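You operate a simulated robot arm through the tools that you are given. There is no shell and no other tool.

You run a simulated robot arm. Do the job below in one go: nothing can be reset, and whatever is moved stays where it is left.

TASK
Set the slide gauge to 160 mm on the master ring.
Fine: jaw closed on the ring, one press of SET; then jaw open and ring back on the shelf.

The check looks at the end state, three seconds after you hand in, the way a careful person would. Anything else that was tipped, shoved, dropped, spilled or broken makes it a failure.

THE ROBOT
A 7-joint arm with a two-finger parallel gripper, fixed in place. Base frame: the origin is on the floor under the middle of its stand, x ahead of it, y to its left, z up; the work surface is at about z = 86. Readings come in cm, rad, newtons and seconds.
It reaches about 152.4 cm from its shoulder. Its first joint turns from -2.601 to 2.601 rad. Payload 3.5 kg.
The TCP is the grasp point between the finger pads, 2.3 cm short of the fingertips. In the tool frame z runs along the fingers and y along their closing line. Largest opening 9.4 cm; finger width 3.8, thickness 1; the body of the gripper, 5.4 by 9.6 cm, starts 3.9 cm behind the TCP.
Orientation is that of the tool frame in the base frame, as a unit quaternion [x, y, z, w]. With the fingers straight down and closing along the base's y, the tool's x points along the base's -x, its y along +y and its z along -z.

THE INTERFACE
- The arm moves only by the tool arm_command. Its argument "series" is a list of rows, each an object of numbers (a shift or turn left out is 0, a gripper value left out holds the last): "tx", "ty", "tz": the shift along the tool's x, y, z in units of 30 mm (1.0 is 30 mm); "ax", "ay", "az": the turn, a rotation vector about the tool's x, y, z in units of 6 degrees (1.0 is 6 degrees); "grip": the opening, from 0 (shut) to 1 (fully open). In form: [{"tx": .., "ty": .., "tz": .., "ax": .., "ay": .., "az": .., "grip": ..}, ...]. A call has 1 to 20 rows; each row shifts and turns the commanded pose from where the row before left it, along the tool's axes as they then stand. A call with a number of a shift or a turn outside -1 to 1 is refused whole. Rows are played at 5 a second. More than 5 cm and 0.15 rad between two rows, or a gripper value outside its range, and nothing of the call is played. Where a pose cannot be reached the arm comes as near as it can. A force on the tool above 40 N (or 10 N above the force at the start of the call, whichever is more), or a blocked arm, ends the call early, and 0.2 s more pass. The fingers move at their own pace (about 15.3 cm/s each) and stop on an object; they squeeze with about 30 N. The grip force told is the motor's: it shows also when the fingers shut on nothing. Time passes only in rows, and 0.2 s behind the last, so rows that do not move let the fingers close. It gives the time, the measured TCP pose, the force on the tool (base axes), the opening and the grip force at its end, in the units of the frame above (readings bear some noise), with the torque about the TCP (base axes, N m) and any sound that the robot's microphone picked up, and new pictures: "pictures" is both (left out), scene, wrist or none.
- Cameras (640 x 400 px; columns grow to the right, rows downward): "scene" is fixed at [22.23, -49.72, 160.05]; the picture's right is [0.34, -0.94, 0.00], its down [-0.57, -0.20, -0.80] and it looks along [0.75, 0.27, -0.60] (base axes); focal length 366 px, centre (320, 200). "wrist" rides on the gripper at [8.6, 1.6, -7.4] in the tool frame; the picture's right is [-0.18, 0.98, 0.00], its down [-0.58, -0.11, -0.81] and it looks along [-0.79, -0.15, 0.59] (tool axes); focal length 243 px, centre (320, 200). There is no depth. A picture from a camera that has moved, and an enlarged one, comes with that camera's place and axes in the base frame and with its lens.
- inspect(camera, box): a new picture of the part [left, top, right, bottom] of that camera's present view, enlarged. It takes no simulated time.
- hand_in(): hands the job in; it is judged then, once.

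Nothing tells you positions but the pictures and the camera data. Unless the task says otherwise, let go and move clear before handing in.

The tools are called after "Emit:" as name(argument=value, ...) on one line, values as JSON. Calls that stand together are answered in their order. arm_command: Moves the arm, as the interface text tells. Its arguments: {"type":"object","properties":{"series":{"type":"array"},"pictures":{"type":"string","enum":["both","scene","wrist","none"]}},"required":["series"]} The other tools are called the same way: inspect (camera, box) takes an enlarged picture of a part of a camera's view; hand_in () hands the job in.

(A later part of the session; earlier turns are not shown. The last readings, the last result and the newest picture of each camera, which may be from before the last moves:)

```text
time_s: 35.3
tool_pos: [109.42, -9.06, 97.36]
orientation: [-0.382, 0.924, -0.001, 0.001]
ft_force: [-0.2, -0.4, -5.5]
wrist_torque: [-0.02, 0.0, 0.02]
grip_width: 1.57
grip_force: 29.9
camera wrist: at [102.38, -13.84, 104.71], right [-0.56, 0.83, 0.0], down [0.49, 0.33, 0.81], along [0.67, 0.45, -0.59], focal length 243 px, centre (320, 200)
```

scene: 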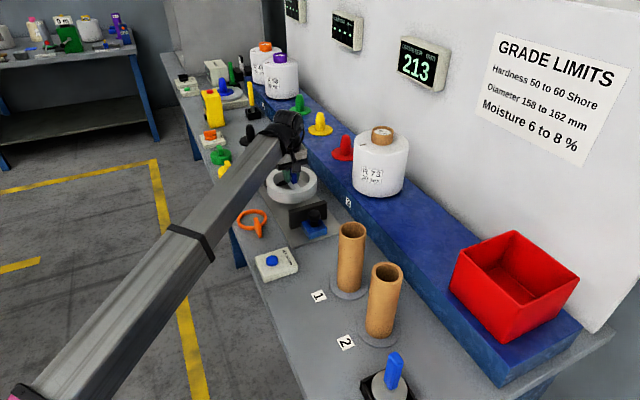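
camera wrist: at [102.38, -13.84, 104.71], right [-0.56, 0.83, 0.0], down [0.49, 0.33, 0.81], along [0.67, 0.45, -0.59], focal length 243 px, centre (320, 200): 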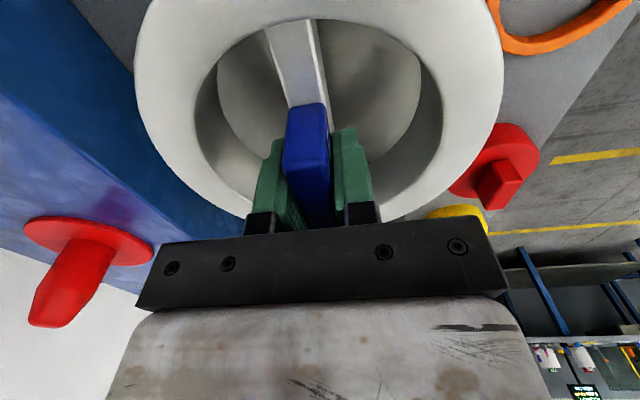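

The ring hangs just above jaw height. I'll check its alignment with the jaws in an enlarged scene view before going between them.

Emit:
inspect(camera="scene", box=[240, 130, 350, 245])

```text
3.48 times, centred on (295, 188) of scene
camera zoom: at [22.23, -49.72, 160.05], right [0.34, -0.94, 0.0], down [-0.57, -0.2, -0.8], along [0.75, 0.27, -0.6], focal length 1272 px, centre (407, 244)
```

zoom: 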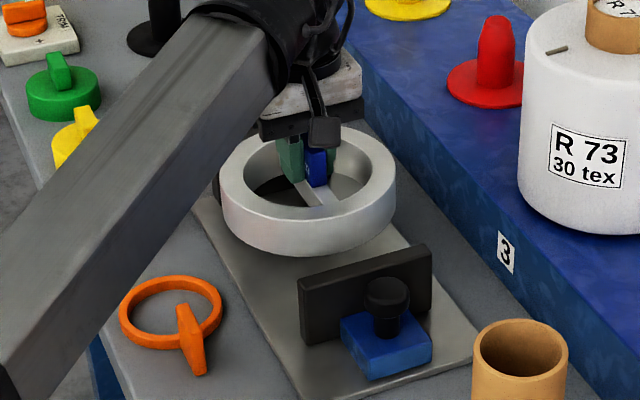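

The alignment is good and there is room on both sides. I'll lower slowly now toward the plate.

Emit:
arm_command(series=[{"tz": 0.1}, {"tz": 0.2}, {"tz": 0.25}, {"tz": 0.25}, {"tz": 0.25}, {"tz": 0.2}, {"tz": 0.12}, {"tz": 0.06}, {}], pictures="both")

```text
time_s: 37.3
tool_pos: [109.6, -9.15, 92.96]
orientation: [-0.382, 0.924, 0.0, 0.0]
ft_force: [-0.6, -0.6, -4.7]
wrist_torque: [0.04, 0.0, -0.01]
grip_width: 1.61
grip_force: 29.9
camera wrist: at [102.36, -14.1, 100.38], right [-0.56, 0.83, 0.0], down [0.49, 0.33, 0.81], along [0.67, 0.45, -0.59], focal length 243 px, centre (320, 200)
```

scene: 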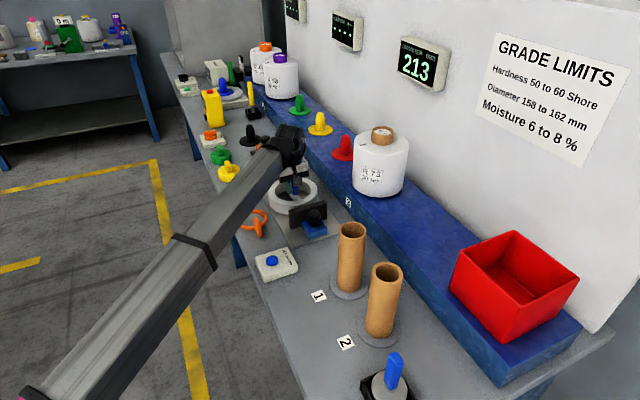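
wrist: 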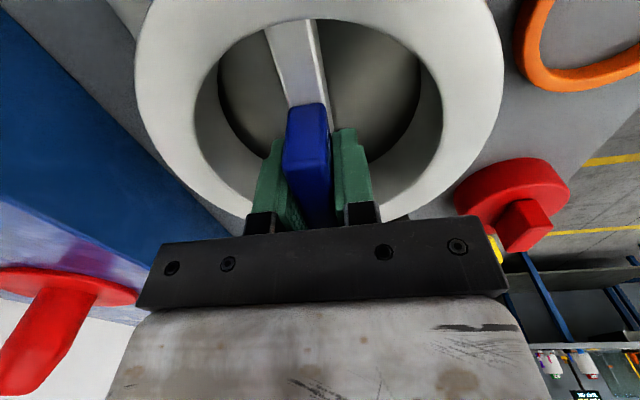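

The ring is about a centimetre above the plate and the force still shows its full weight. I'll keep lowering in small steps and watch the force.

Emit:
arm_command(series=[{"tz": 0.05}, {"tz": 0.05}, {"tz": 0.05}, {"tz": 0.05}, {"tz": 0.05}, {}], pictures="none")

```text
time_s: 38.7
tool_pos: [109.57, -9.0, 92.3]
orientation: [-0.382, 0.924, 0.0, 0.0]
ft_force: [0.0, 0.6, -5.2]
wrist_torque: [0.04, -0.01, -0.02]
grip_width: 1.59
grip_force: 29.5
```

Emit:
arm_command(series=[{"tz": 0.04}, {"tz": 0.04}, {"tz": 0.04}, {}], pictures="none")

```text
time_s: 39.7
tool_pos: [109.5, -9.02, 91.97]
orientation: [-0.382, 0.924, -0.001, 0.0]
ft_force: [5.4, 4.0, 24.9]
wrist_torque: [0.61, 0.55, 0.2]
grip_width: 1.57
grip_force: 30.2
```

The ring touched the plate and the force rose to +25 N. I'll ease back up to take the load off.

Emit:
arm_command(series=[{"tz": -0.03}, {}, {}], pictures="none")

```text
time_s: 40.5
tool_pos: [109.46, -9.1, 92.03]
orientation: [-0.382, 0.924, 0.0, -0.002]
ft_force: [2.8, 2.5, 5.4]
wrist_torque: [0.65, -0.63, 0.02]
grip_width: 1.6
grip_force: 30.0
```

The load is nearly off. I'll raise by a millimetre or so, move the ring 1.7 cm toward the fixed jaw so only a small gap is left, and look again.

Emit:
arm_command(series=[{"tz": -0.06}, {}, {"tx": -0.06}, {"tx": -0.12}, {"tx": -0.14}, {"tx": -0.12}, {"tx": -0.08}, {"tx": -0.05}, {}], pictures="both")

```text
time_s: 42.5
tool_pos: [110.75, -7.82, 92.18]
orientation: [-0.382, 0.924, 0.0, 0.0]
ft_force: [-0.3, 0.7, -5.5]
wrist_torque: [0.0, -0.02, 0.01]
grip_width: 1.58
grip_force: 30.0
camera wrist: at [103.53, -12.74, 99.55], right [-0.56, 0.83, 0.0], down [0.49, 0.33, 0.81], along [0.67, 0.45, -0.59], focal length 243 px, centre (320, 200)
```

scene: 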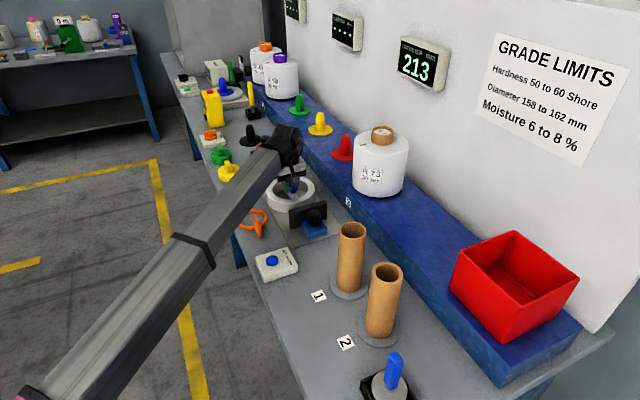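
wrist: 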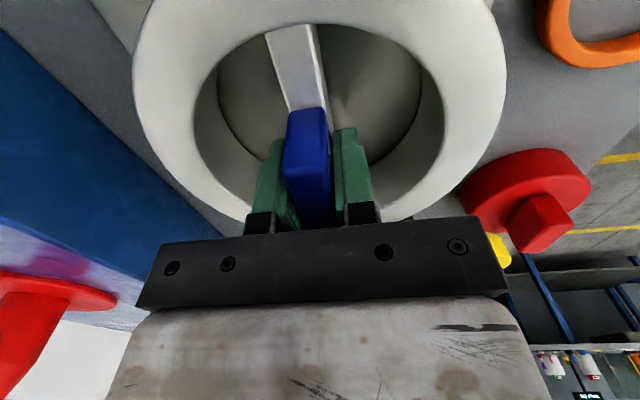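

The ring hovers about a millimetre above the plate, roughly 4 mm short of the fixed jaw. I'll set it down lightly.

Emit:
arm_command(series=[{"tz": 0.02}, {"tz": 0.02}, {}], pictures="none")

Emit:
inspect(camera="scene", box=[240, 130, 350, 245])

```text
time_s: 43.3
tool_pos: [110.79, -7.66, 92.1]
orientation: [-0.383, 0.924, 0.0, 0.001]
ft_force: [-0.3, 0.4, -5.6]
wrist_torque: [-0.01, -0.02, 0.0]
grip_width: 1.59
grip_force: 30.0
```

```text
3.48 times, centred on (295, 188) of scene
camera zoom: at [22.23, -49.72, 160.05], right [0.34, -0.94, 0.0], down [-0.57, -0.2, -0.8], along [0.75, 0.27, -0.6], focal length 1272 px, centre (407, 244)
```

zoom: 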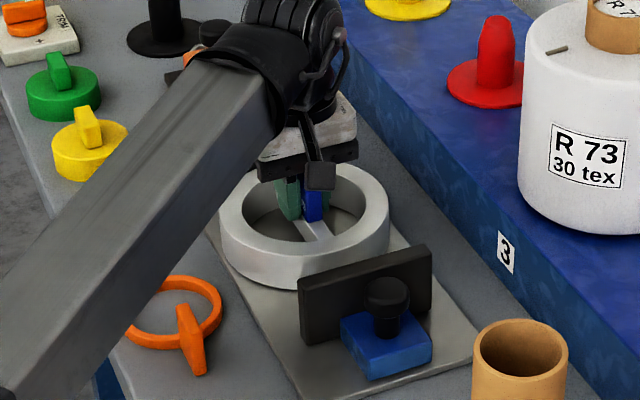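

Emit:
arm_command(series=[{"tz": 0.03}, {}, {}], pictures="none")

```text
time_s: 44.1
tool_pos: [110.74, -7.76, 92.01]
orientation: [-0.383, 0.924, 0.001, 0.0]
ft_force: [-0.2, 0.6, -4.9]
wrist_torque: [0.0, 0.0, -0.01]
grip_width: 1.58
grip_force: 30.1
```

Emit:
arm_command(series=[{"tz": 0.03}, {}, {}], pictures="none")

```text
time_s: 44.9
tool_pos: [110.9, -7.7, 92.01]
orientation: [-0.383, 0.924, -0.001, 0.0]
ft_force: [3.9, 0.4, 12.8]
wrist_torque: [-0.26, 1.02, -0.03]
grip_width: 1.58
grip_force: 30.1
```

The ring is resting on the plate with a little extra press. I'll back off a touch and open the fingers gently.

Emit:
arm_command(series=[{"tz": -0.02}, {}, {"grip": 0.2}, {"grip": 0.25}, {"grip": 0.35}, {"grip": 0.45}, {"grip": 0.5}, {}], pictures="both")

```text
time_s: 46.7
tool_pos: [110.68, -7.73, 92.11]
orientation: [-0.383, 0.924, 0.0, 0.0]
ft_force: [-0.1, -0.7, 0.4]
wrist_torque: [-0.04, 0.0, 0.01]
grip_width: 4.69
grip_force: 0.2
camera wrist: at [103.55, -12.68, 99.35], right [-0.56, 0.83, 0.0], down [0.49, 0.33, 0.81], along [0.67, 0.45, -0.59], focal length 243 px, centre (320, 200)
```

scene: 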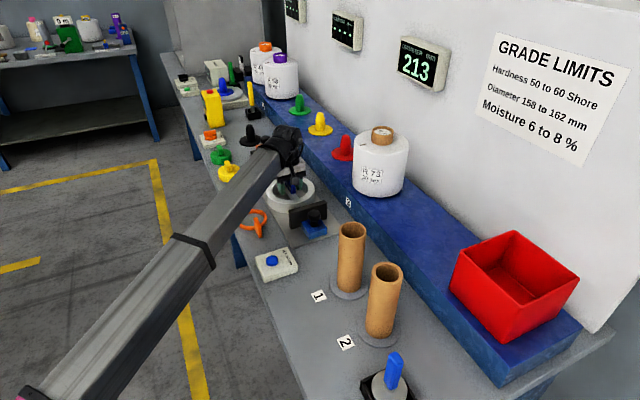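
wrist: 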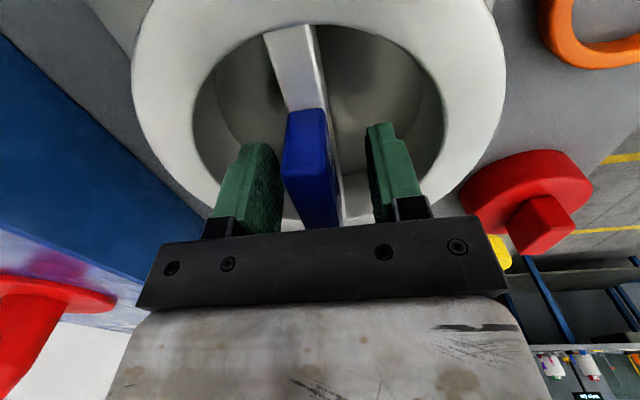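

The ring is released on the plate. I'll rise straight up, clear of the fin.

Emit:
arm_command(series=[{"tz": -0.1}, {"tz": -0.2}, {"tz": -0.3}, {"tz": -0.4}, {"tz": -0.5}, {"tz": -0.5}, {"tz": -0.5}, {"tz": -0.5}, {"tz": -0.5}, {"tz": -0.4}, {"tz": -0.3}, {"tz": -0.2}, {"tz": -0.1}, {}], pictures="both")

```text
time_s: 49.7
tool_pos: [110.82, -7.72, 105.32]
orientation: [-0.383, 0.924, 0.0, 0.0]
ft_force: [-0.1, 1.0, 0.3]
wrist_torque: [-0.01, 0.0, 0.0]
grip_width: 4.7
grip_force: 0.0
camera wrist: at [103.59, -12.74, 112.79], right [-0.56, 0.83, 0.0], down [0.49, 0.33, 0.81], along [0.67, 0.45, -0.59], focal length 243 px, centre (320, 200)
```

scene: 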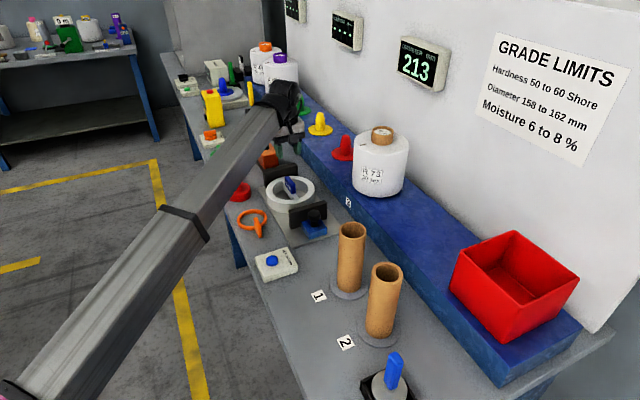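
wrist: 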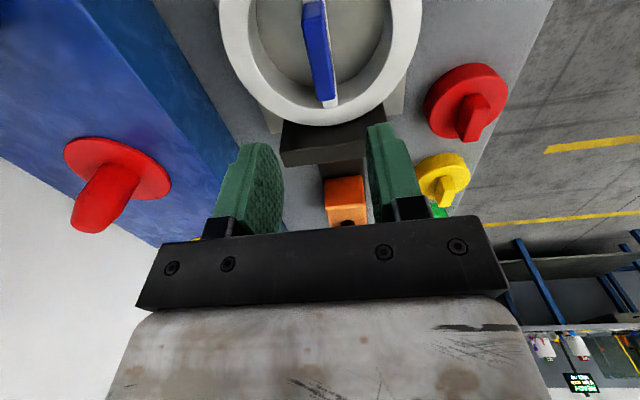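

The ring sits flat beside the fixed jaw. I'll back off along the bench to see the knob of the sliding jaw.

Emit:
arm_command(series=[{"tx": 0.15, "tz": -0.05}, {"tx": 0.3, "tz": -0.05}, {"tx": 0.45, "tz": -0.06}, {"tx": 0.6, "tz": -0.06}, {"tx": 0.6, "tz": -0.06}, {"tx": 0.6, "tz": -0.06}, {"tx": 0.6, "tz": -0.06}, {"tx": 0.6, "tz": -0.06}, {"tx": 0.6, "tz": -0.06}, {"tx": 0.6, "tz": -0.06}, {"tx": 0.6, "tz": -0.06}, {"tx": 0.6, "tz": -0.06}, {"tx": 0.6, "tz": -0.06}, {"tx": 0.6, "tz": -0.06}, {"tx": 0.6}, {"tx": 0.4}, {"tx": 0.25}, {"tx": 0.15}, {}], pictures="both")

```text
time_s: 53.7
tool_pos: [91.8, -26.62, 107.94]
orientation: [-0.383, 0.924, 0.0, 0.0]
ft_force: [0.6, -0.6, 0.0]
wrist_torque: [0.0, -0.03, 0.01]
grip_width: 4.7
grip_force: 0.1
camera wrist: at [84.59, -31.55, 115.35], right [-0.56, 0.83, 0.0], down [0.49, 0.33, 0.81], along [0.67, 0.45, -0.59], focal length 243 px, centre (320, 200)
```

scene: 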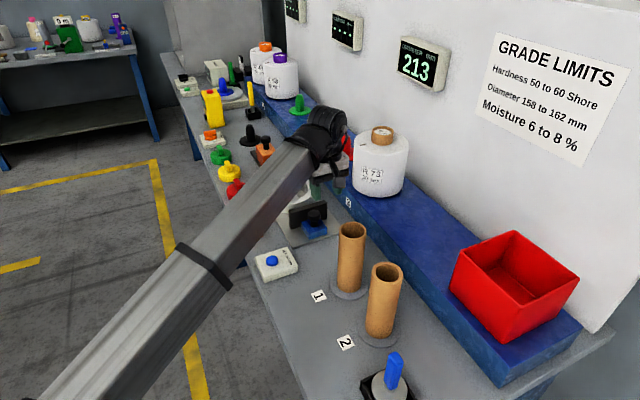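
wrist: 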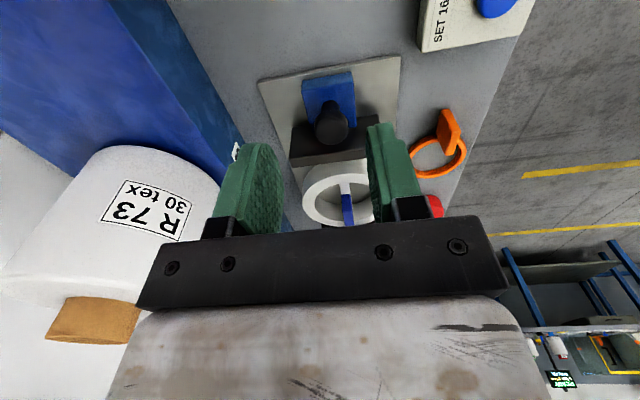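

Emit:
inspect(camera="wrist", box=[250, 50, 420, 230])

Emit:
inspect(camera="wrist", box=[290, 60, 380, 160])

Emit:
inspect(camera="wrist", box=[410, 0, 550, 60])

Emit:
inspect(camera="scene", box=[260, 160, 350, 250])

```text
2.22 times, centred on (335, 140) of wrist
camera zoom: at [84.59, -31.55, 115.35], right [-0.56, 0.83, 0.0], down [0.49, 0.33, 0.81], along [0.67, 0.45, -0.59], focal length 539 px, centre (287, 333)
```

zoom: 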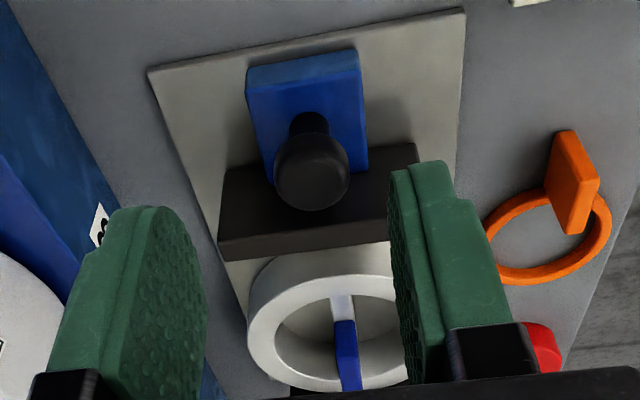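

```text
4.00 times, centred on (335, 110) of wrist
camera zoom: at [84.59, -31.55, 115.35], right [-0.56, 0.83, 0.0], down [0.49, 0.33, 0.81], along [0.67, 0.45, -0.59], focal length 970 px, centre (260, 560)
```

zoom: 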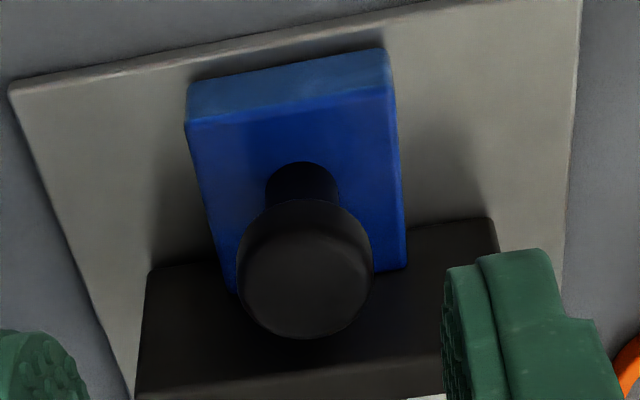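

```text
4.57 times, centred on (480, 30) of wrist
camera zoom: at [84.59, -31.55, 115.35], right [-0.56, 0.83, 0.0], down [0.49, 0.33, 0.81], along [0.67, 0.45, -0.59], focal length 1109 px, centre (-411, 977)
```

zoom: 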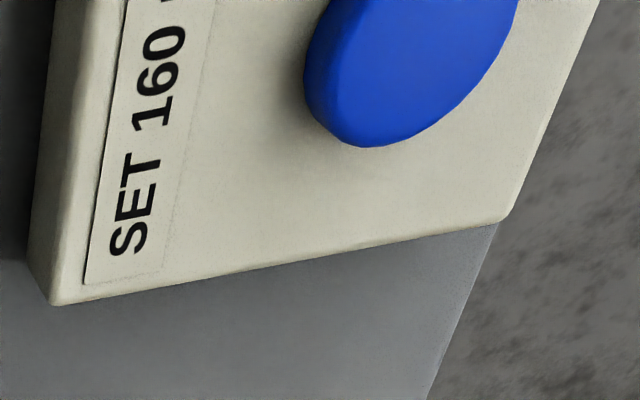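

```text
4.44 times, centred on (305, 205) of scene
camera zoom: at [22.23, -49.72, 160.05], right [0.34, -0.94, 0.0], down [-0.57, -0.2, -0.8], along [0.75, 0.27, -0.6], focal length 1626 px, centre (387, 178)
```

zoom: 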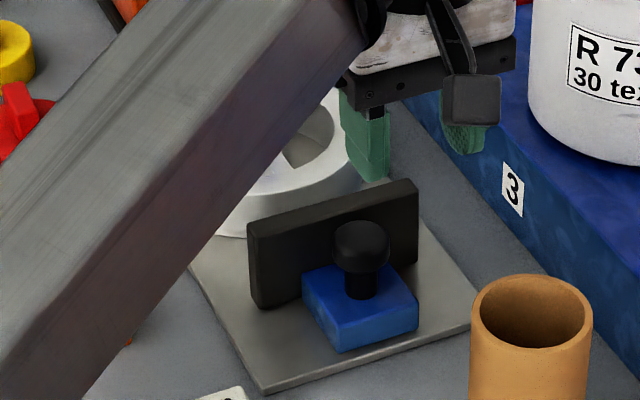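

The knob's centre is at about s=54.5, n=84.0 and its head tops out near z 93.5, about 2 cm from the jaw plate. I'll move over it with the fingers wider and come down most of the way.

Emit:
arm_command(series=[{"tx": -0.15, "ty": -0.01, "grip": 0.7}, {"tx": -0.3, "ty": -0.01}, {"tx": -0.45, "ty": -0.01}, {"tx": -0.5, "ty": -0.01}, {"tx": -0.5, "ty": -0.01}, {"tx": -0.45, "ty": -0.01}, {"tx": -0.3, "ty": -0.01, "tz": 0.1}, {"tx": -0.15, "tz": 0.25}, {"tz": 0.4}, {"tz": 0.5}, {"tz": 0.5}, {"tz": 0.5}, {"tz": 0.4}, {"tz": 0.25}, {"tz": 0.15}, {"tz": 0.05}, {}], pictures="both")

```text
time_s: 57.3
tool_pos: [97.98, -20.89, 98.61]
orientation: [-0.383, 0.924, 0.0, 0.0]
ft_force: [0.3, 0.4, -0.1]
wrist_torque: [-0.03, 0.01, -0.02]
grip_width: 6.57
grip_force: 0.1
camera wrist: at [90.83, -25.82, 105.99], right [-0.56, 0.83, 0.0], down [0.49, 0.33, 0.81], along [0.67, 0.45, -0.59], focal length 243 px, centre (320, 200)
```

scene: 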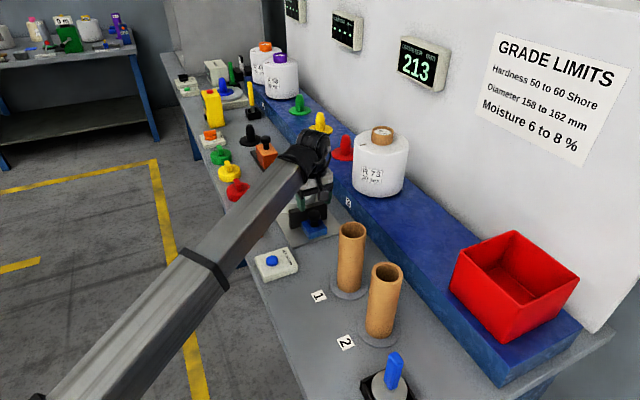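
wrist: 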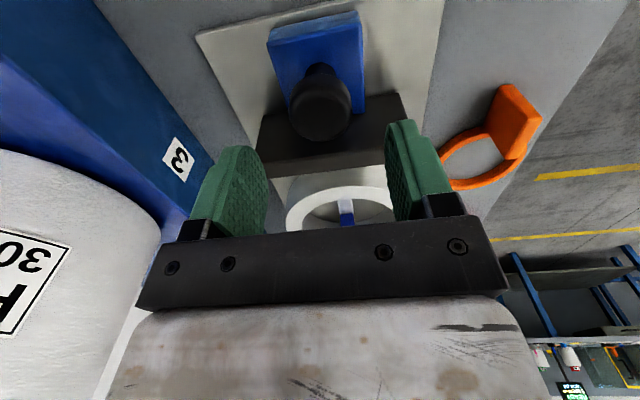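

The fingers line up with the knob on both sides. I'll come down to knob height.

Emit:
arm_command(series=[{"tz": 0.1}, {"tz": 0.2}, {"tz": 0.3}, {"tz": 0.35}, {"tz": 0.35}, {"tz": 0.3}, {"tz": 0.2}, {"tz": 0.13}, {"tz": 0.07}, {}], pictures="both")

```text
time_s: 59.5
tool_pos: [97.88, -20.82, 92.64]
orientation: [-0.382, 0.924, 0.0, -0.001]
ft_force: [-1.0, -0.3, -0.1]
wrist_torque: [-0.01, 0.07, -0.02]
grip_width: 6.6
grip_force: 0.0
camera wrist: at [90.63, -25.8, 100.0], right [-0.56, 0.83, 0.0], down [0.49, 0.33, 0.81], along [0.67, 0.45, -0.59], focal length 243 px, centre (320, 200)
```

scene: 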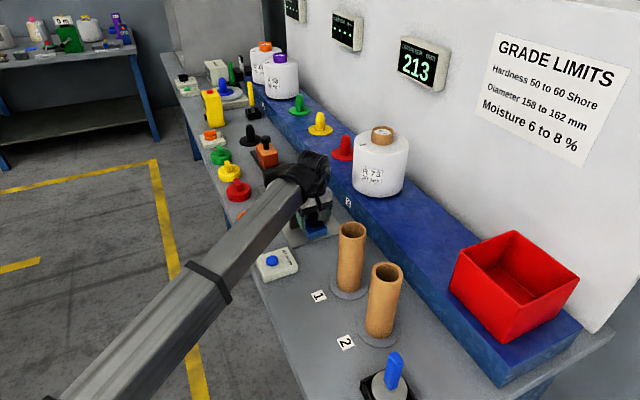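
wrist: 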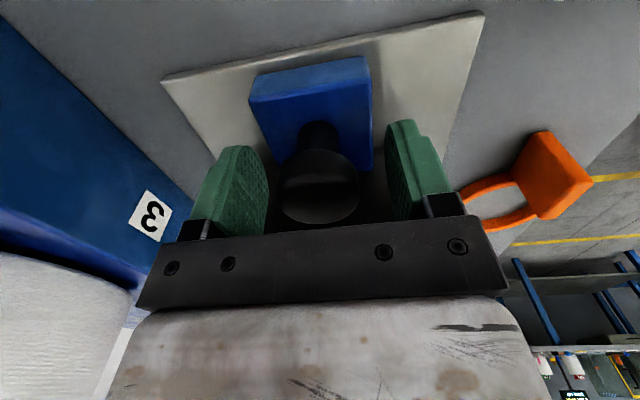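

The fingers straddle the knob head. I'll close on it in steps.

Emit:
arm_command(series=[{"grip": 0.6}, {"grip": 0.5}, {"grip": 0.45}, {"grip": 0.4}, {"grip": 0.35}, {"grip": 0.2}, {"grip": 0.0}, {"grip": 0.0}], pictures="both")

```text
time_s: 61.3
tool_pos: [97.92, -20.89, 92.61]
orientation: [-0.383, 0.924, 0.0, -0.001]
ft_force: [9.6, -7.5, 3.1]
wrist_torque: [-0.06, 0.01, 0.01]
grip_width: 3.76
grip_force: 44.9
camera wrist: at [90.68, -25.85, 100.0], right [-0.56, 0.83, 0.0], down [0.49, 0.33, 0.81], along [0.67, 0.45, -0.59], focal length 243 px, centre (320, 200)
```

scene: 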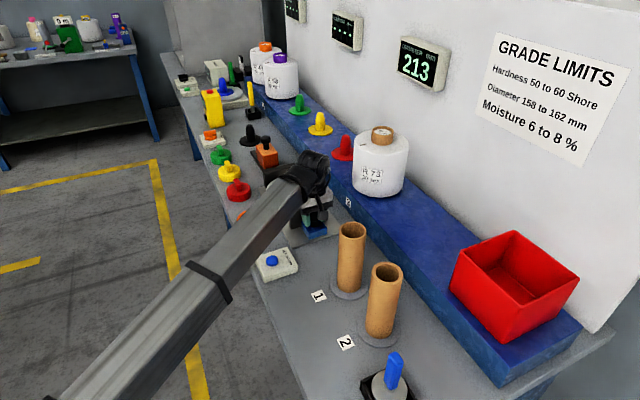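
wrist: 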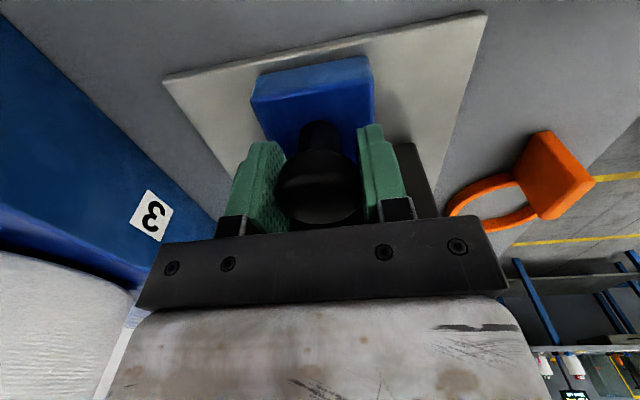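

I have the knob, but there is about 12 N of sideways force because the jaw is guided. I'll relieve that with a tiny shift and then slide the jaw slowly toward the ring.

Emit:
arm_command(series=[{"ty": -0.02}, {}, {"tx": -0.03}, {"tx": -0.06}, {"tx": -0.1}, {"tx": -0.1}, {"tx": -0.1}, {"tx": -0.06}, {"tx": -0.03}, {}], pictures="both")

```text
time_s: 63.5
tool_pos: [98.94, -19.85, 92.6]
orientation: [-0.382, 0.924, 0.0, 0.0]
ft_force: [-4.3, 2.1, 13.6]
wrist_torque: [-0.21, 0.22, -0.08]
grip_width: 3.71
grip_force: 45.4
camera wrist: at [91.71, -24.85, 100.0], right [-0.56, 0.83, 0.0], down [0.49, 0.33, 0.81], along [0.67, 0.45, -0.59], focal length 243 px, centre (320, 200)
```

scene: 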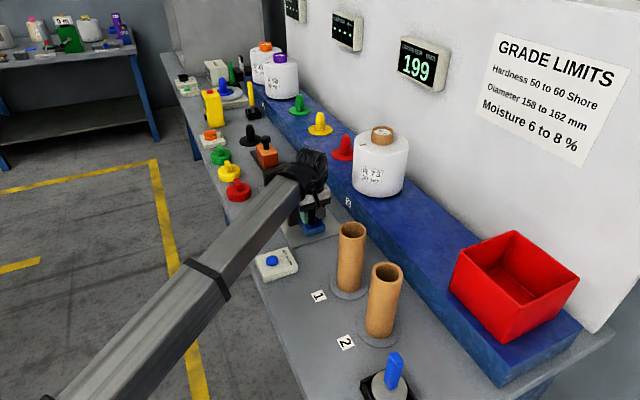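
wrist: 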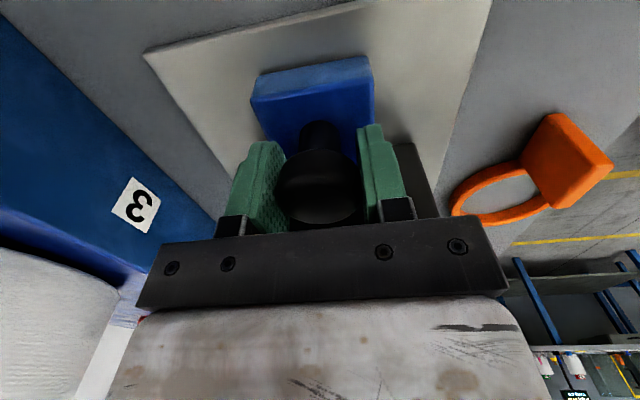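

The display fell from 213 to 199, so the jaw follows the knob one to one. I'll ease the vertical load a little and slide on.

Emit:
arm_command(series=[{"tz": -0.02}, {"tx": -0.04}, {"tx": -0.08}, {"tx": -0.1}, {"tx": -0.1}, {"tx": -0.1}, {"tx": -0.1}, {"tx": -0.1}, {"tx": -0.1}, {"tx": -0.08}, {"tx": -0.06}, {"tx": -0.04}, {}], pictures="both")

```text
time_s: 66.3
tool_pos: [100.98, -17.87, 92.78]
orientation: [-0.383, 0.924, -0.001, -0.001]
ft_force: [-8.8, 7.5, -6.9]
wrist_torque: [-0.27, 0.33, -0.04]
grip_width: 3.73
grip_force: 44.8
camera wrist: at [93.72, -22.85, 100.01], right [-0.56, 0.83, 0.0], down [0.49, 0.33, 0.81], along [0.67, 0.45, -0.59], focal length 243 px, centre (320, 200)
```

scene: 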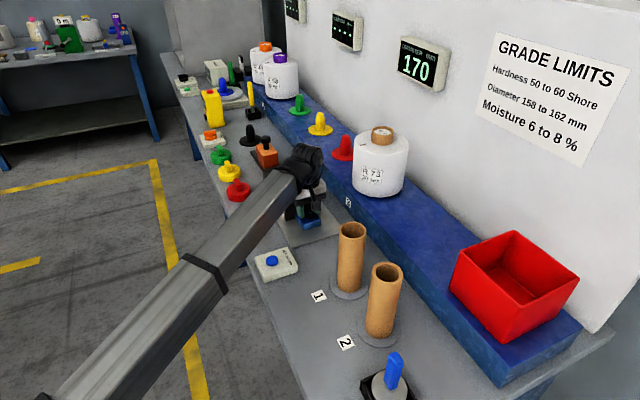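
wrist: 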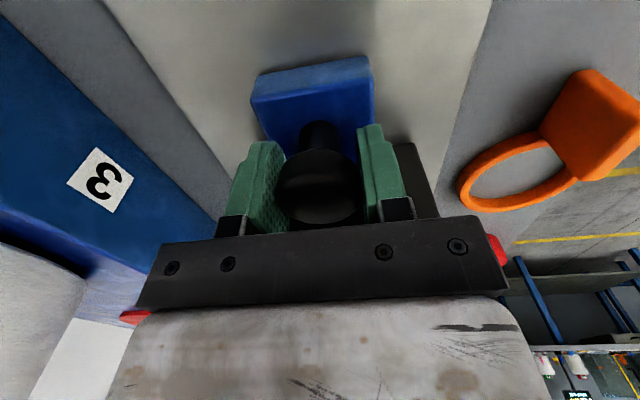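

The display reads 170, so the ring is close. I'll trim out the side load and go on in very small steps.

Emit:
arm_command(series=[{"ty": 0.02}, {"tx": -0.03}, {"tx": -0.04}, {"tx": -0.04}, {"tx": -0.04}, {"tx": -0.03}, {"tx": -0.02}, {}], pictures="scene")

```text
time_s: 68.1
tool_pos: [101.37, -17.52, 92.59]
orientation: [-0.383, 0.924, 0.001, 0.0]
ft_force: [-9.5, 8.1, -28.6]
wrist_torque: [0.35, -0.4, -0.09]
grip_width: 3.75
grip_force: 45.3
```

scene: 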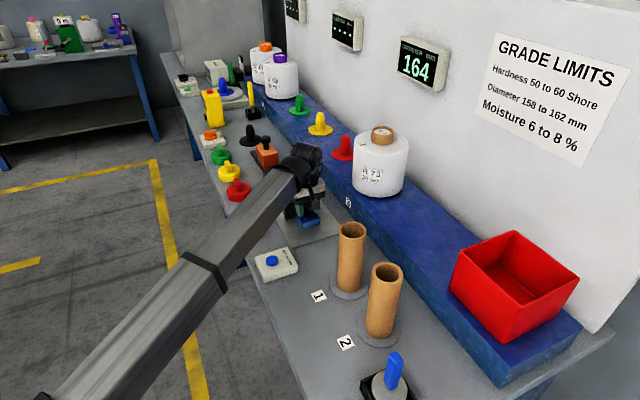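

The display is at 164. The sideways and vertical loads have built up again, so I'll ease them before the last millimetres.

Emit:
arm_command(series=[{"ty": 0.02, "tz": 0.02}, {"tz": 0.01}, {}], pictures="none")

```text
time_s: 68.9
tool_pos: [101.43, -17.49, 92.69]
orientation: [-0.382, 0.924, -0.002, 0.0]
ft_force: [-6.6, 4.1, -15.7]
wrist_torque: [-0.05, 0.31, 0.15]
grip_width: 3.77
grip_force: 44.9
```

Emit:
arm_command(series=[{"ty": 0.015, "tz": 0.02}, {}, {"tx": -0.03}, {"tx": -0.02}, {}], pictures="scene")

```text
time_s: 70.1
tool_pos: [101.39, -17.33, 92.72]
orientation: [-0.382, 0.924, 0.0, 0.0]
ft_force: [-1.0, -1.3, 15.5]
wrist_torque: [-0.33, 0.35, -0.05]
grip_width: 3.75
grip_force: 44.7
```

scene: 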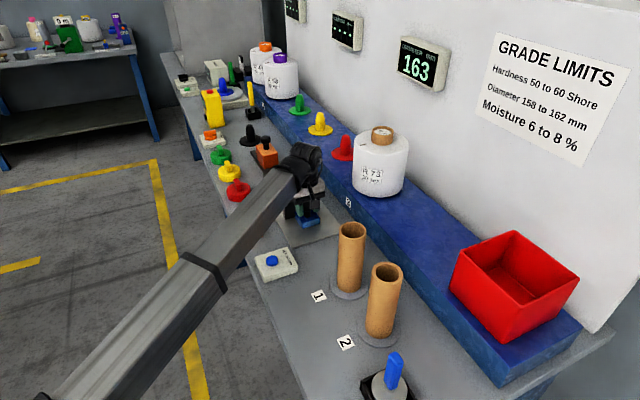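

The display is at 163 and there is little resistance along the slide. I'll continue in sub-millimetre steps until the force shows the ring is clamped.

Emit:
arm_command(series=[{"tz": -0.01, "tx": -0.02}, {"tx": -0.02}, {"tx": -0.02}, {}], pictures="scene")

```text
time_s: 71.1
tool_pos: [101.48, -17.4, 92.66]
orientation: [-0.383, 0.924, -0.001, 0.0]
ft_force: [5.1, -6.6, 23.0]
wrist_torque: [0.18, -0.09, 0.14]
grip_width: 3.71
grip_force: 45.2
```

scene: 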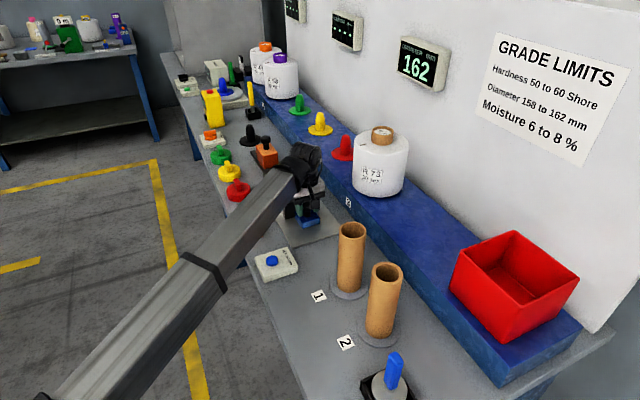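

Emit:
arm_command(series=[{"tz": -0.025, "ty": -0.01}, {"tx": -0.02}, {"tx": -0.02}, {}], pictures="scene")

```text
time_s: 72.1
tool_pos: [101.64, -17.27, 92.6]
orientation: [-0.382, 0.924, -0.001, 0.0]
ft_force: [4.7, -8.5, 20.6]
wrist_torque: [0.14, -0.19, -0.01]
grip_width: 3.73
grip_force: 44.8
```

scene: 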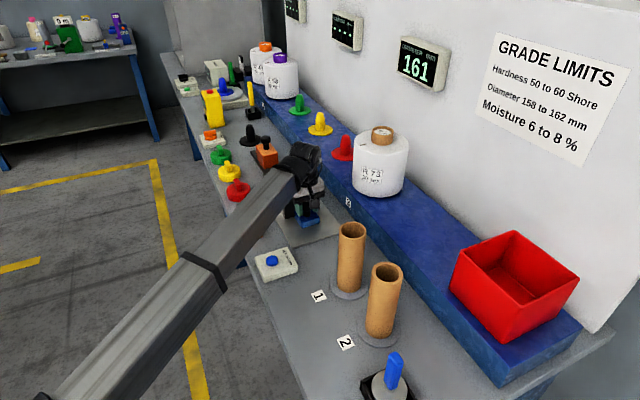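

Emit:
arm_command(series=[{"tz": -0.02, "ty": -0.01}, {"tx": -0.02}, {"tx": -0.02}, {}], pictures="scene")

Emit:
inspect(camera="scene", box=[380, 25, 470, 100])

Emit:
inspect(camera="scene", box=[250, 150, 350, 250])

```text
time_s: 73.1
tool_pos: [101.8, -17.11, 92.58]
orientation: [-0.382, 0.924, 0.0, -0.001]
ft_force: [-3.7, 0.0, -10.4]
wrist_torque: [0.15, -0.18, -0.12]
grip_width: 3.73
grip_force: 45.0
```

scene: 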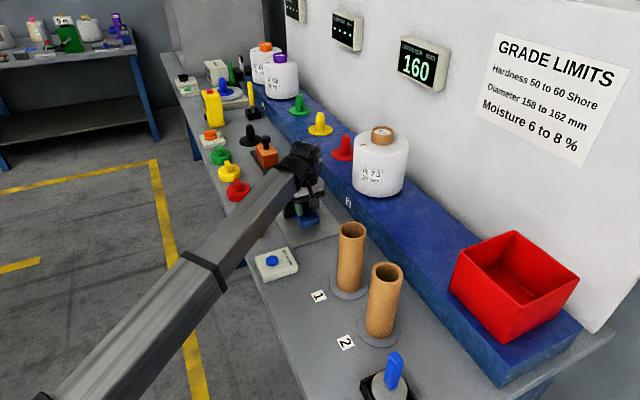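

```text
5.33 times, centred on (425, 62) of scene
camera zoom: at [22.23, -49.72, 160.05], right [0.34, -0.94, 0.0], down [-0.57, -0.2, -0.8], along [0.75, 0.27, -0.6], focal length 1951 px, centre (-240, 933)
```

zoom: 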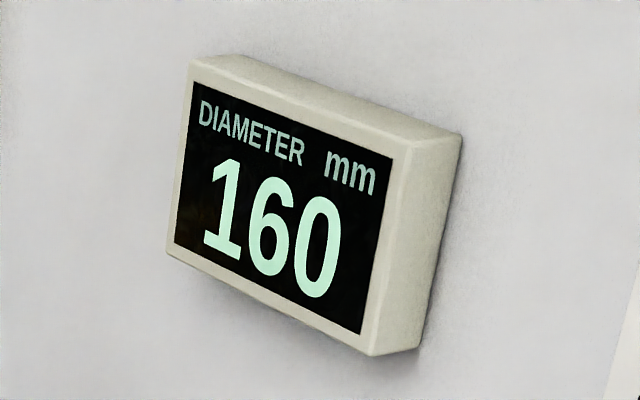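

```text
4.00 times, centred on (300, 200) of scene
camera zoom: at [22.23, -49.72, 160.05], right [0.34, -0.94, 0.0], down [-0.57, -0.2, -0.8], along [0.75, 0.27, -0.6], focal length 1463 px, centre (400, 200)
```

zoom: 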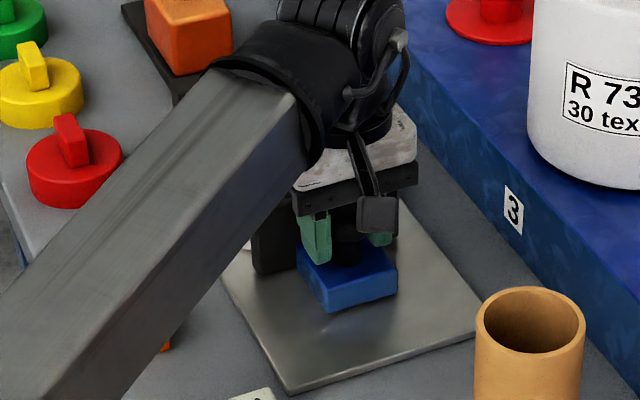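

The display shows 160, but the force along the slide is still only about 3 N, so the jaw may not be tight on the ring. The gauge reading itself could be off. I'll continue until I feel a real stop.

Emit:
arm_command(series=[{"tx": -0.02}, {"tx": -0.02}, {"tx": -0.02}, {}], pictures="scene")

```text
time_s: 74.1
tool_pos: [101.76, -16.97, 92.65]
orientation: [-0.383, 0.924, 0.0, 0.0]
ft_force: [-7.0, 3.2, -24.3]
wrist_torque: [-0.04, -0.01, 0.07]
grip_width: 3.72
grip_force: 44.9
```

scene: 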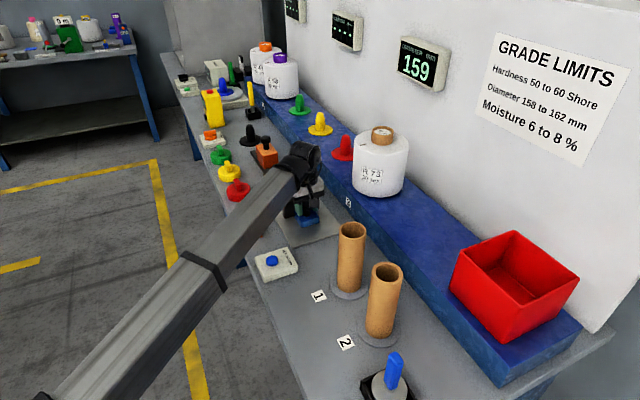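

The jaw is still moving: the display is at 159 with no stop yet. I'll trim the side loads and continue.

Emit:
arm_command(series=[{"tz": 0.03, "ty": 0.012}, {}, {"tx": -0.02}, {"tx": -0.02}, {"tx": -0.02}, {}], pictures="scene")

```text
time_s: 75.5
tool_pos: [101.8, -16.96, 92.69]
orientation: [-0.382, 0.924, -0.002, 0.0]
ft_force: [-11.6, -13.4, 2.0]
wrist_torque: [0.28, -0.04, 0.14]
grip_width: 3.72
grip_force: 45.0
```

scene: 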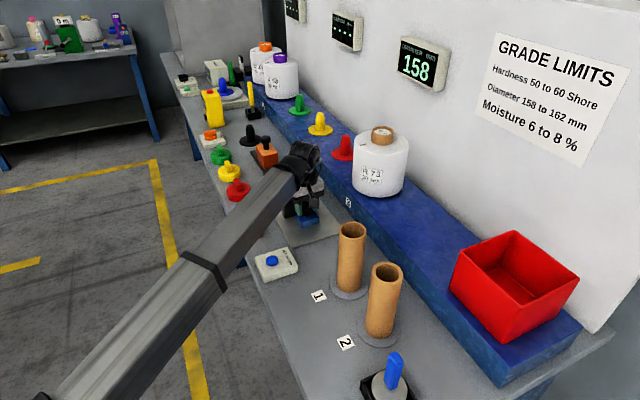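

Now there is a clear stop: about 18 N against the slide direction, with the display at 158. The jaw is on the ring and the gauge reads about 2 mm low. I'll confirm with one tiny extra push.

Emit:
arm_command(series=[{"tx": -0.01}, {}, {}], pictures="scene")

Emit:
inspect(camera="scene", box=[380, 25, 470, 100])

```text
time_s: 76.3
tool_pos: [101.85, -17.04, 92.68]
orientation: [-0.383, 0.924, 0.0, -0.001]
ft_force: [-20.1, -21.2, 5.3]
wrist_torque: [0.27, -0.18, -0.12]
grip_width: 3.73
grip_force: 45.0
```

scene: 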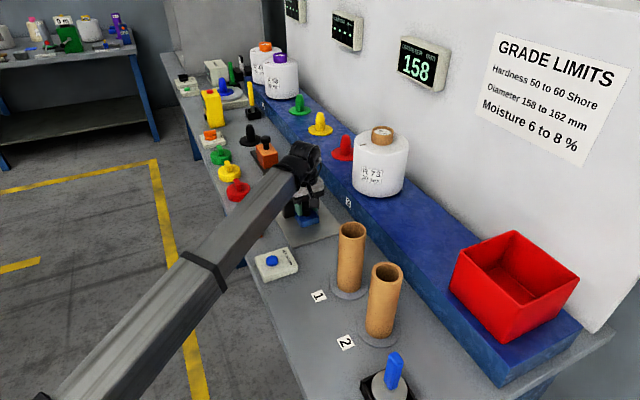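

```text
5.33 times, centred on (425, 62) of scene
camera zoom: at [22.23, -49.72, 160.05], right [0.34, -0.94, 0.0], down [-0.57, -0.2, -0.8], along [0.75, 0.27, -0.6], focal length 1951 px, centre (-240, 933)
```

zoom: 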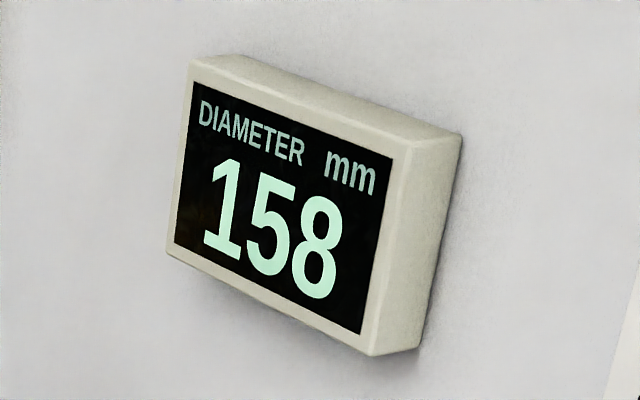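

The display holds at 158 under nearly 30 N, so the jaw is firmly closed on the ring. I'll relax the push and then let go of the knob without pulling it back.

Emit:
arm_command(series=[{"tx": 0.01}, {"tx": 0.008}, {}, {"grip": 0.42}, {"grip": 0.5}, {"grip": 0.6}, {"grip": 0.7}, {}], pictures="both")

```text
time_s: 78.1
tool_pos: [101.91, -16.89, 92.6]
orientation: [-0.383, 0.924, 0.0, 0.0]
ft_force: [-0.2, -0.4, -0.3]
wrist_torque: [0.01, 0.01, -0.02]
grip_width: 6.61
grip_force: 0.1
camera wrist: at [94.66, -21.78, 99.92], right [-0.56, 0.83, 0.0], down [0.49, 0.33, 0.81], along [0.67, 0.45, -0.59], focal length 243 px, centre (320, 200)
```

scene: 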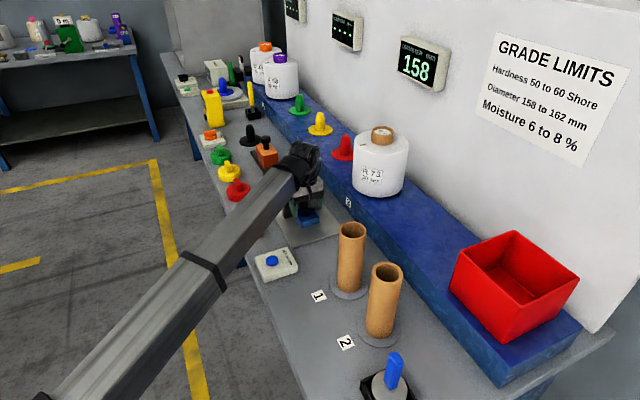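
wrist: 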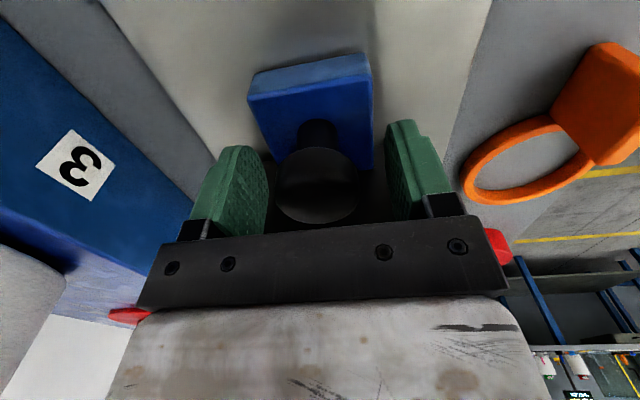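

The jaw stayed put and the display still reads 158. I'll rise straight off the knob first.

Emit:
arm_command(series=[{"tz": -0.1}, {"tz": -0.2}, {"tz": -0.3}, {"tz": -0.45}, {"tz": -0.5}, {"tz": -0.5}, {"tz": -0.5}, {"tz": -0.5}, {"tz": -0.45}, {"tz": -0.3}, {"tz": -0.2}, {"tz": -0.1}, {}], pictures="both")

```text
time_s: 80.9
tool_pos: [101.98, -16.83, 104.98]
orientation: [-0.383, 0.924, 0.0, 0.0]
ft_force: [-0.9, -0.1, 0.2]
wrist_torque: [0.0, -0.02, -0.01]
grip_width: 6.58
grip_force: 0.2
camera wrist: at [94.8, -21.7, 112.28], right [-0.56, 0.83, 0.0], down [0.49, 0.33, 0.81], along [0.67, 0.45, -0.59], focal length 243 px, centre (320, 200)
```

scene: 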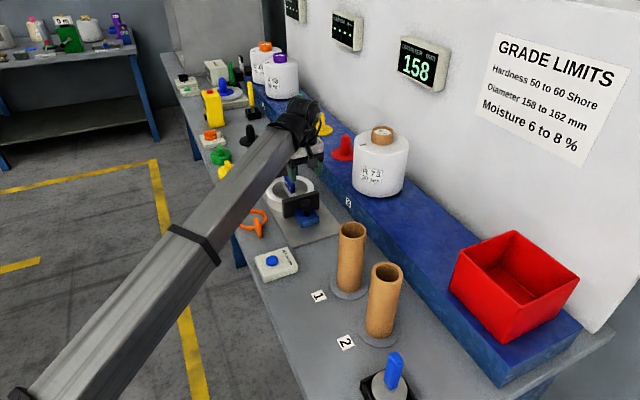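
wrist: 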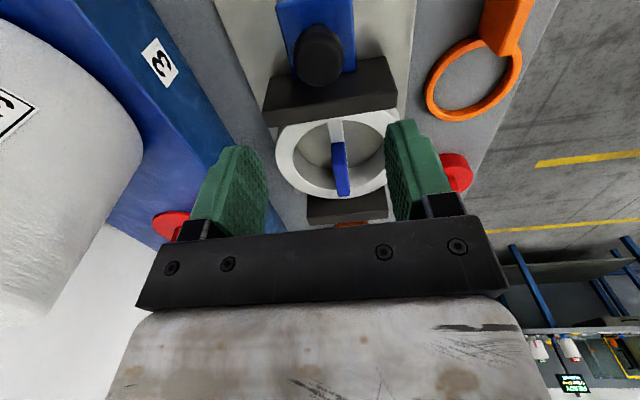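

The ring is neatly clamped between both jaws with the display at 158. Next I'll move to a spot where the wrist camera sees the SET button, closing the fingers on the way.

Emit:
arm_command(series=[{"tx": 0.15, "ty": 0.1, "tz": -0.1, "grip": 0.0}, {"tx": 0.3, "ty": 0.2, "tz": -0.2}, {"tx": 0.45, "ty": 0.3, "tz": -0.2}, {"tx": 0.55, "ty": 0.35, "tz": -0.2}, {"tx": 0.55, "ty": 0.35}, {"tx": 0.55, "ty": 0.35}, {"tx": 0.55, "ty": 0.35}, {"tx": 0.55, "ty": 0.35}, {"tx": 0.55, "ty": 0.35}, {"tx": 0.55, "ty": 0.35}, {"tx": 0.55, "ty": 0.35}, {"tx": 0.55, "ty": 0.35}, {"tx": 0.55, "ty": 0.35}, {"tx": 0.55, "ty": 0.35}, {"tx": 0.4, "ty": 0.25}, {"tx": 0.25, "ty": 0.15}, {"tx": 0.15, "ty": 0.1}, {}], pictures="both")

```text
time_s: 84.7
tool_pos: [74.86, -22.88, 107.24]
orientation: [-0.383, 0.924, 0.0, 0.0]
ft_force: [-0.5, 0.3, 1.1]
wrist_torque: [0.03, 0.03, -0.01]
grip_width: 0.0
grip_force: 29.9
camera wrist: at [67.67, -27.78, 114.5], right [-0.56, 0.83, 0.0], down [0.49, 0.33, 0.81], along [0.67, 0.45, -0.59], focal length 243 px, centre (320, 200)
```

scene: 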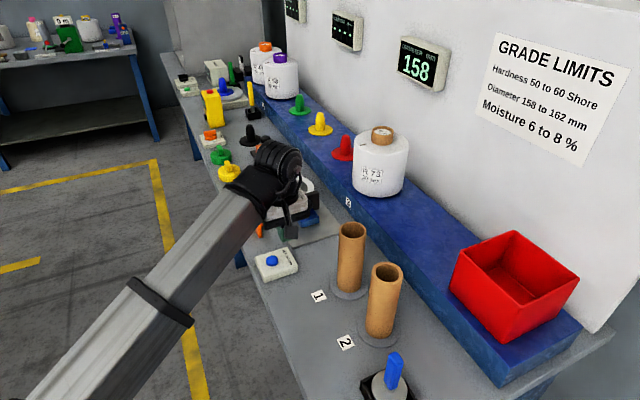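
wrist: 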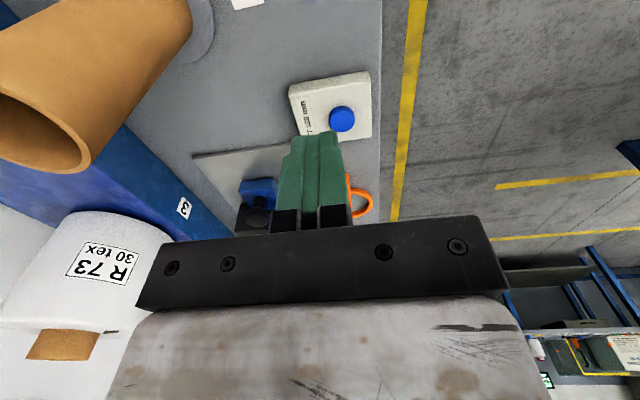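

Emit:
inspect(camera="wrist", box=[280, 60, 390, 150])

Emit:
inspect(camera="scene", box=[230, 220, 330, 300])

```text
4.44 times, centred on (335, 105) of wrist
camera zoom: at [67.67, -27.78, 114.5], right [-0.56, 0.83, 0.0], down [0.49, 0.33, 0.81], along [0.67, 0.45, -0.59], focal length 1078 px, centre (253, 622)
```

zoom: 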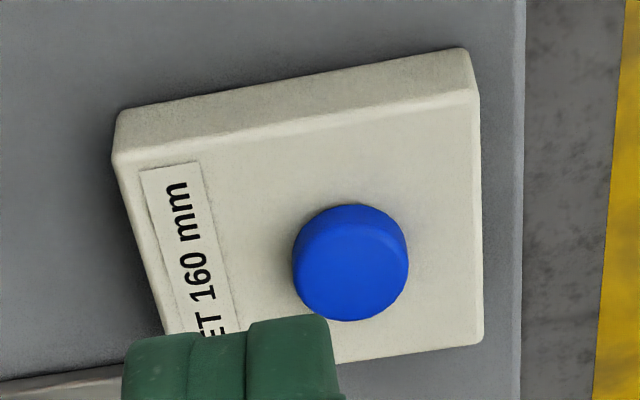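

```text
5.00 times, centred on (280, 260) of scene
camera zoom: at [22.23, -49.72, 160.05], right [0.34, -0.94, 0.0], down [-0.57, -0.2, -0.8], along [0.75, 0.27, -0.6], focal length 1829 px, centre (520, -100)
```

zoom: 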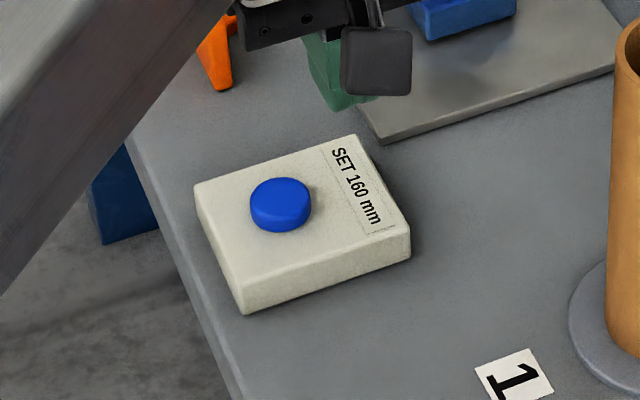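

The button's centre is at about s=46.1, n=68.1 with its top near z 89.6. I'll move above it with the fingers closed and come down to about 2.5 cm over it.

Emit:
arm_command(series=[{"tx": -0.15, "ty": 0.02}, {"tx": -0.3, "ty": 0.03}, {"tx": -0.45, "ty": 0.05}, {"tx": -0.55, "ty": 0.06}, {"tx": -0.55, "ty": 0.06}, {"tx": -0.5, "ty": 0.05}, {"tx": -0.35, "ty": 0.04}, {"tx": -0.18, "ty": 0.02}, {"tx": -0.09, "ty": 0.01, "tz": 0.15}, {"tz": 0.3}, {"tz": 0.45}, {"tz": 0.5}, {"tz": 0.5}, {"tz": 0.5}, {"tz": 0.5}, {"tz": 0.45}, {"tz": 0.3}, {"tz": 0.2}, {"tz": 0.1}, {}], pictures="both")

```text
time_s: 88.9
tool_pos: [80.83, -15.56, 95.2]
orientation: [-0.382, 0.924, 0.0, 0.0]
ft_force: [0.5, -0.3, 0.0]
wrist_torque: [-0.03, 0.03, 0.02]
grip_width: 0.0
grip_force: 29.9
camera wrist: at [73.7, -20.36, 102.58], right [-0.56, 0.83, 0.0], down [0.49, 0.33, 0.81], along [0.67, 0.45, -0.59], focal length 243 px, centre (320, 200)
```

scene: 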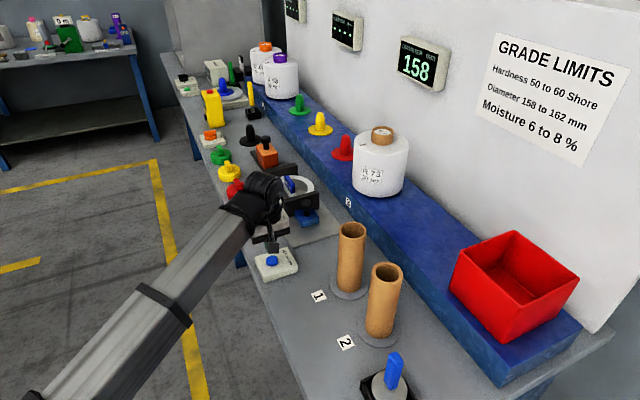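
wrist: 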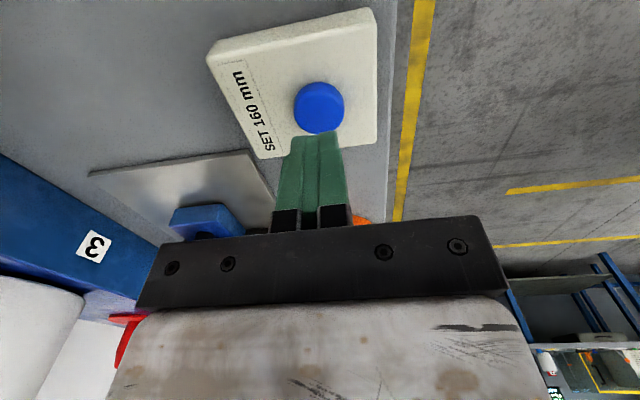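

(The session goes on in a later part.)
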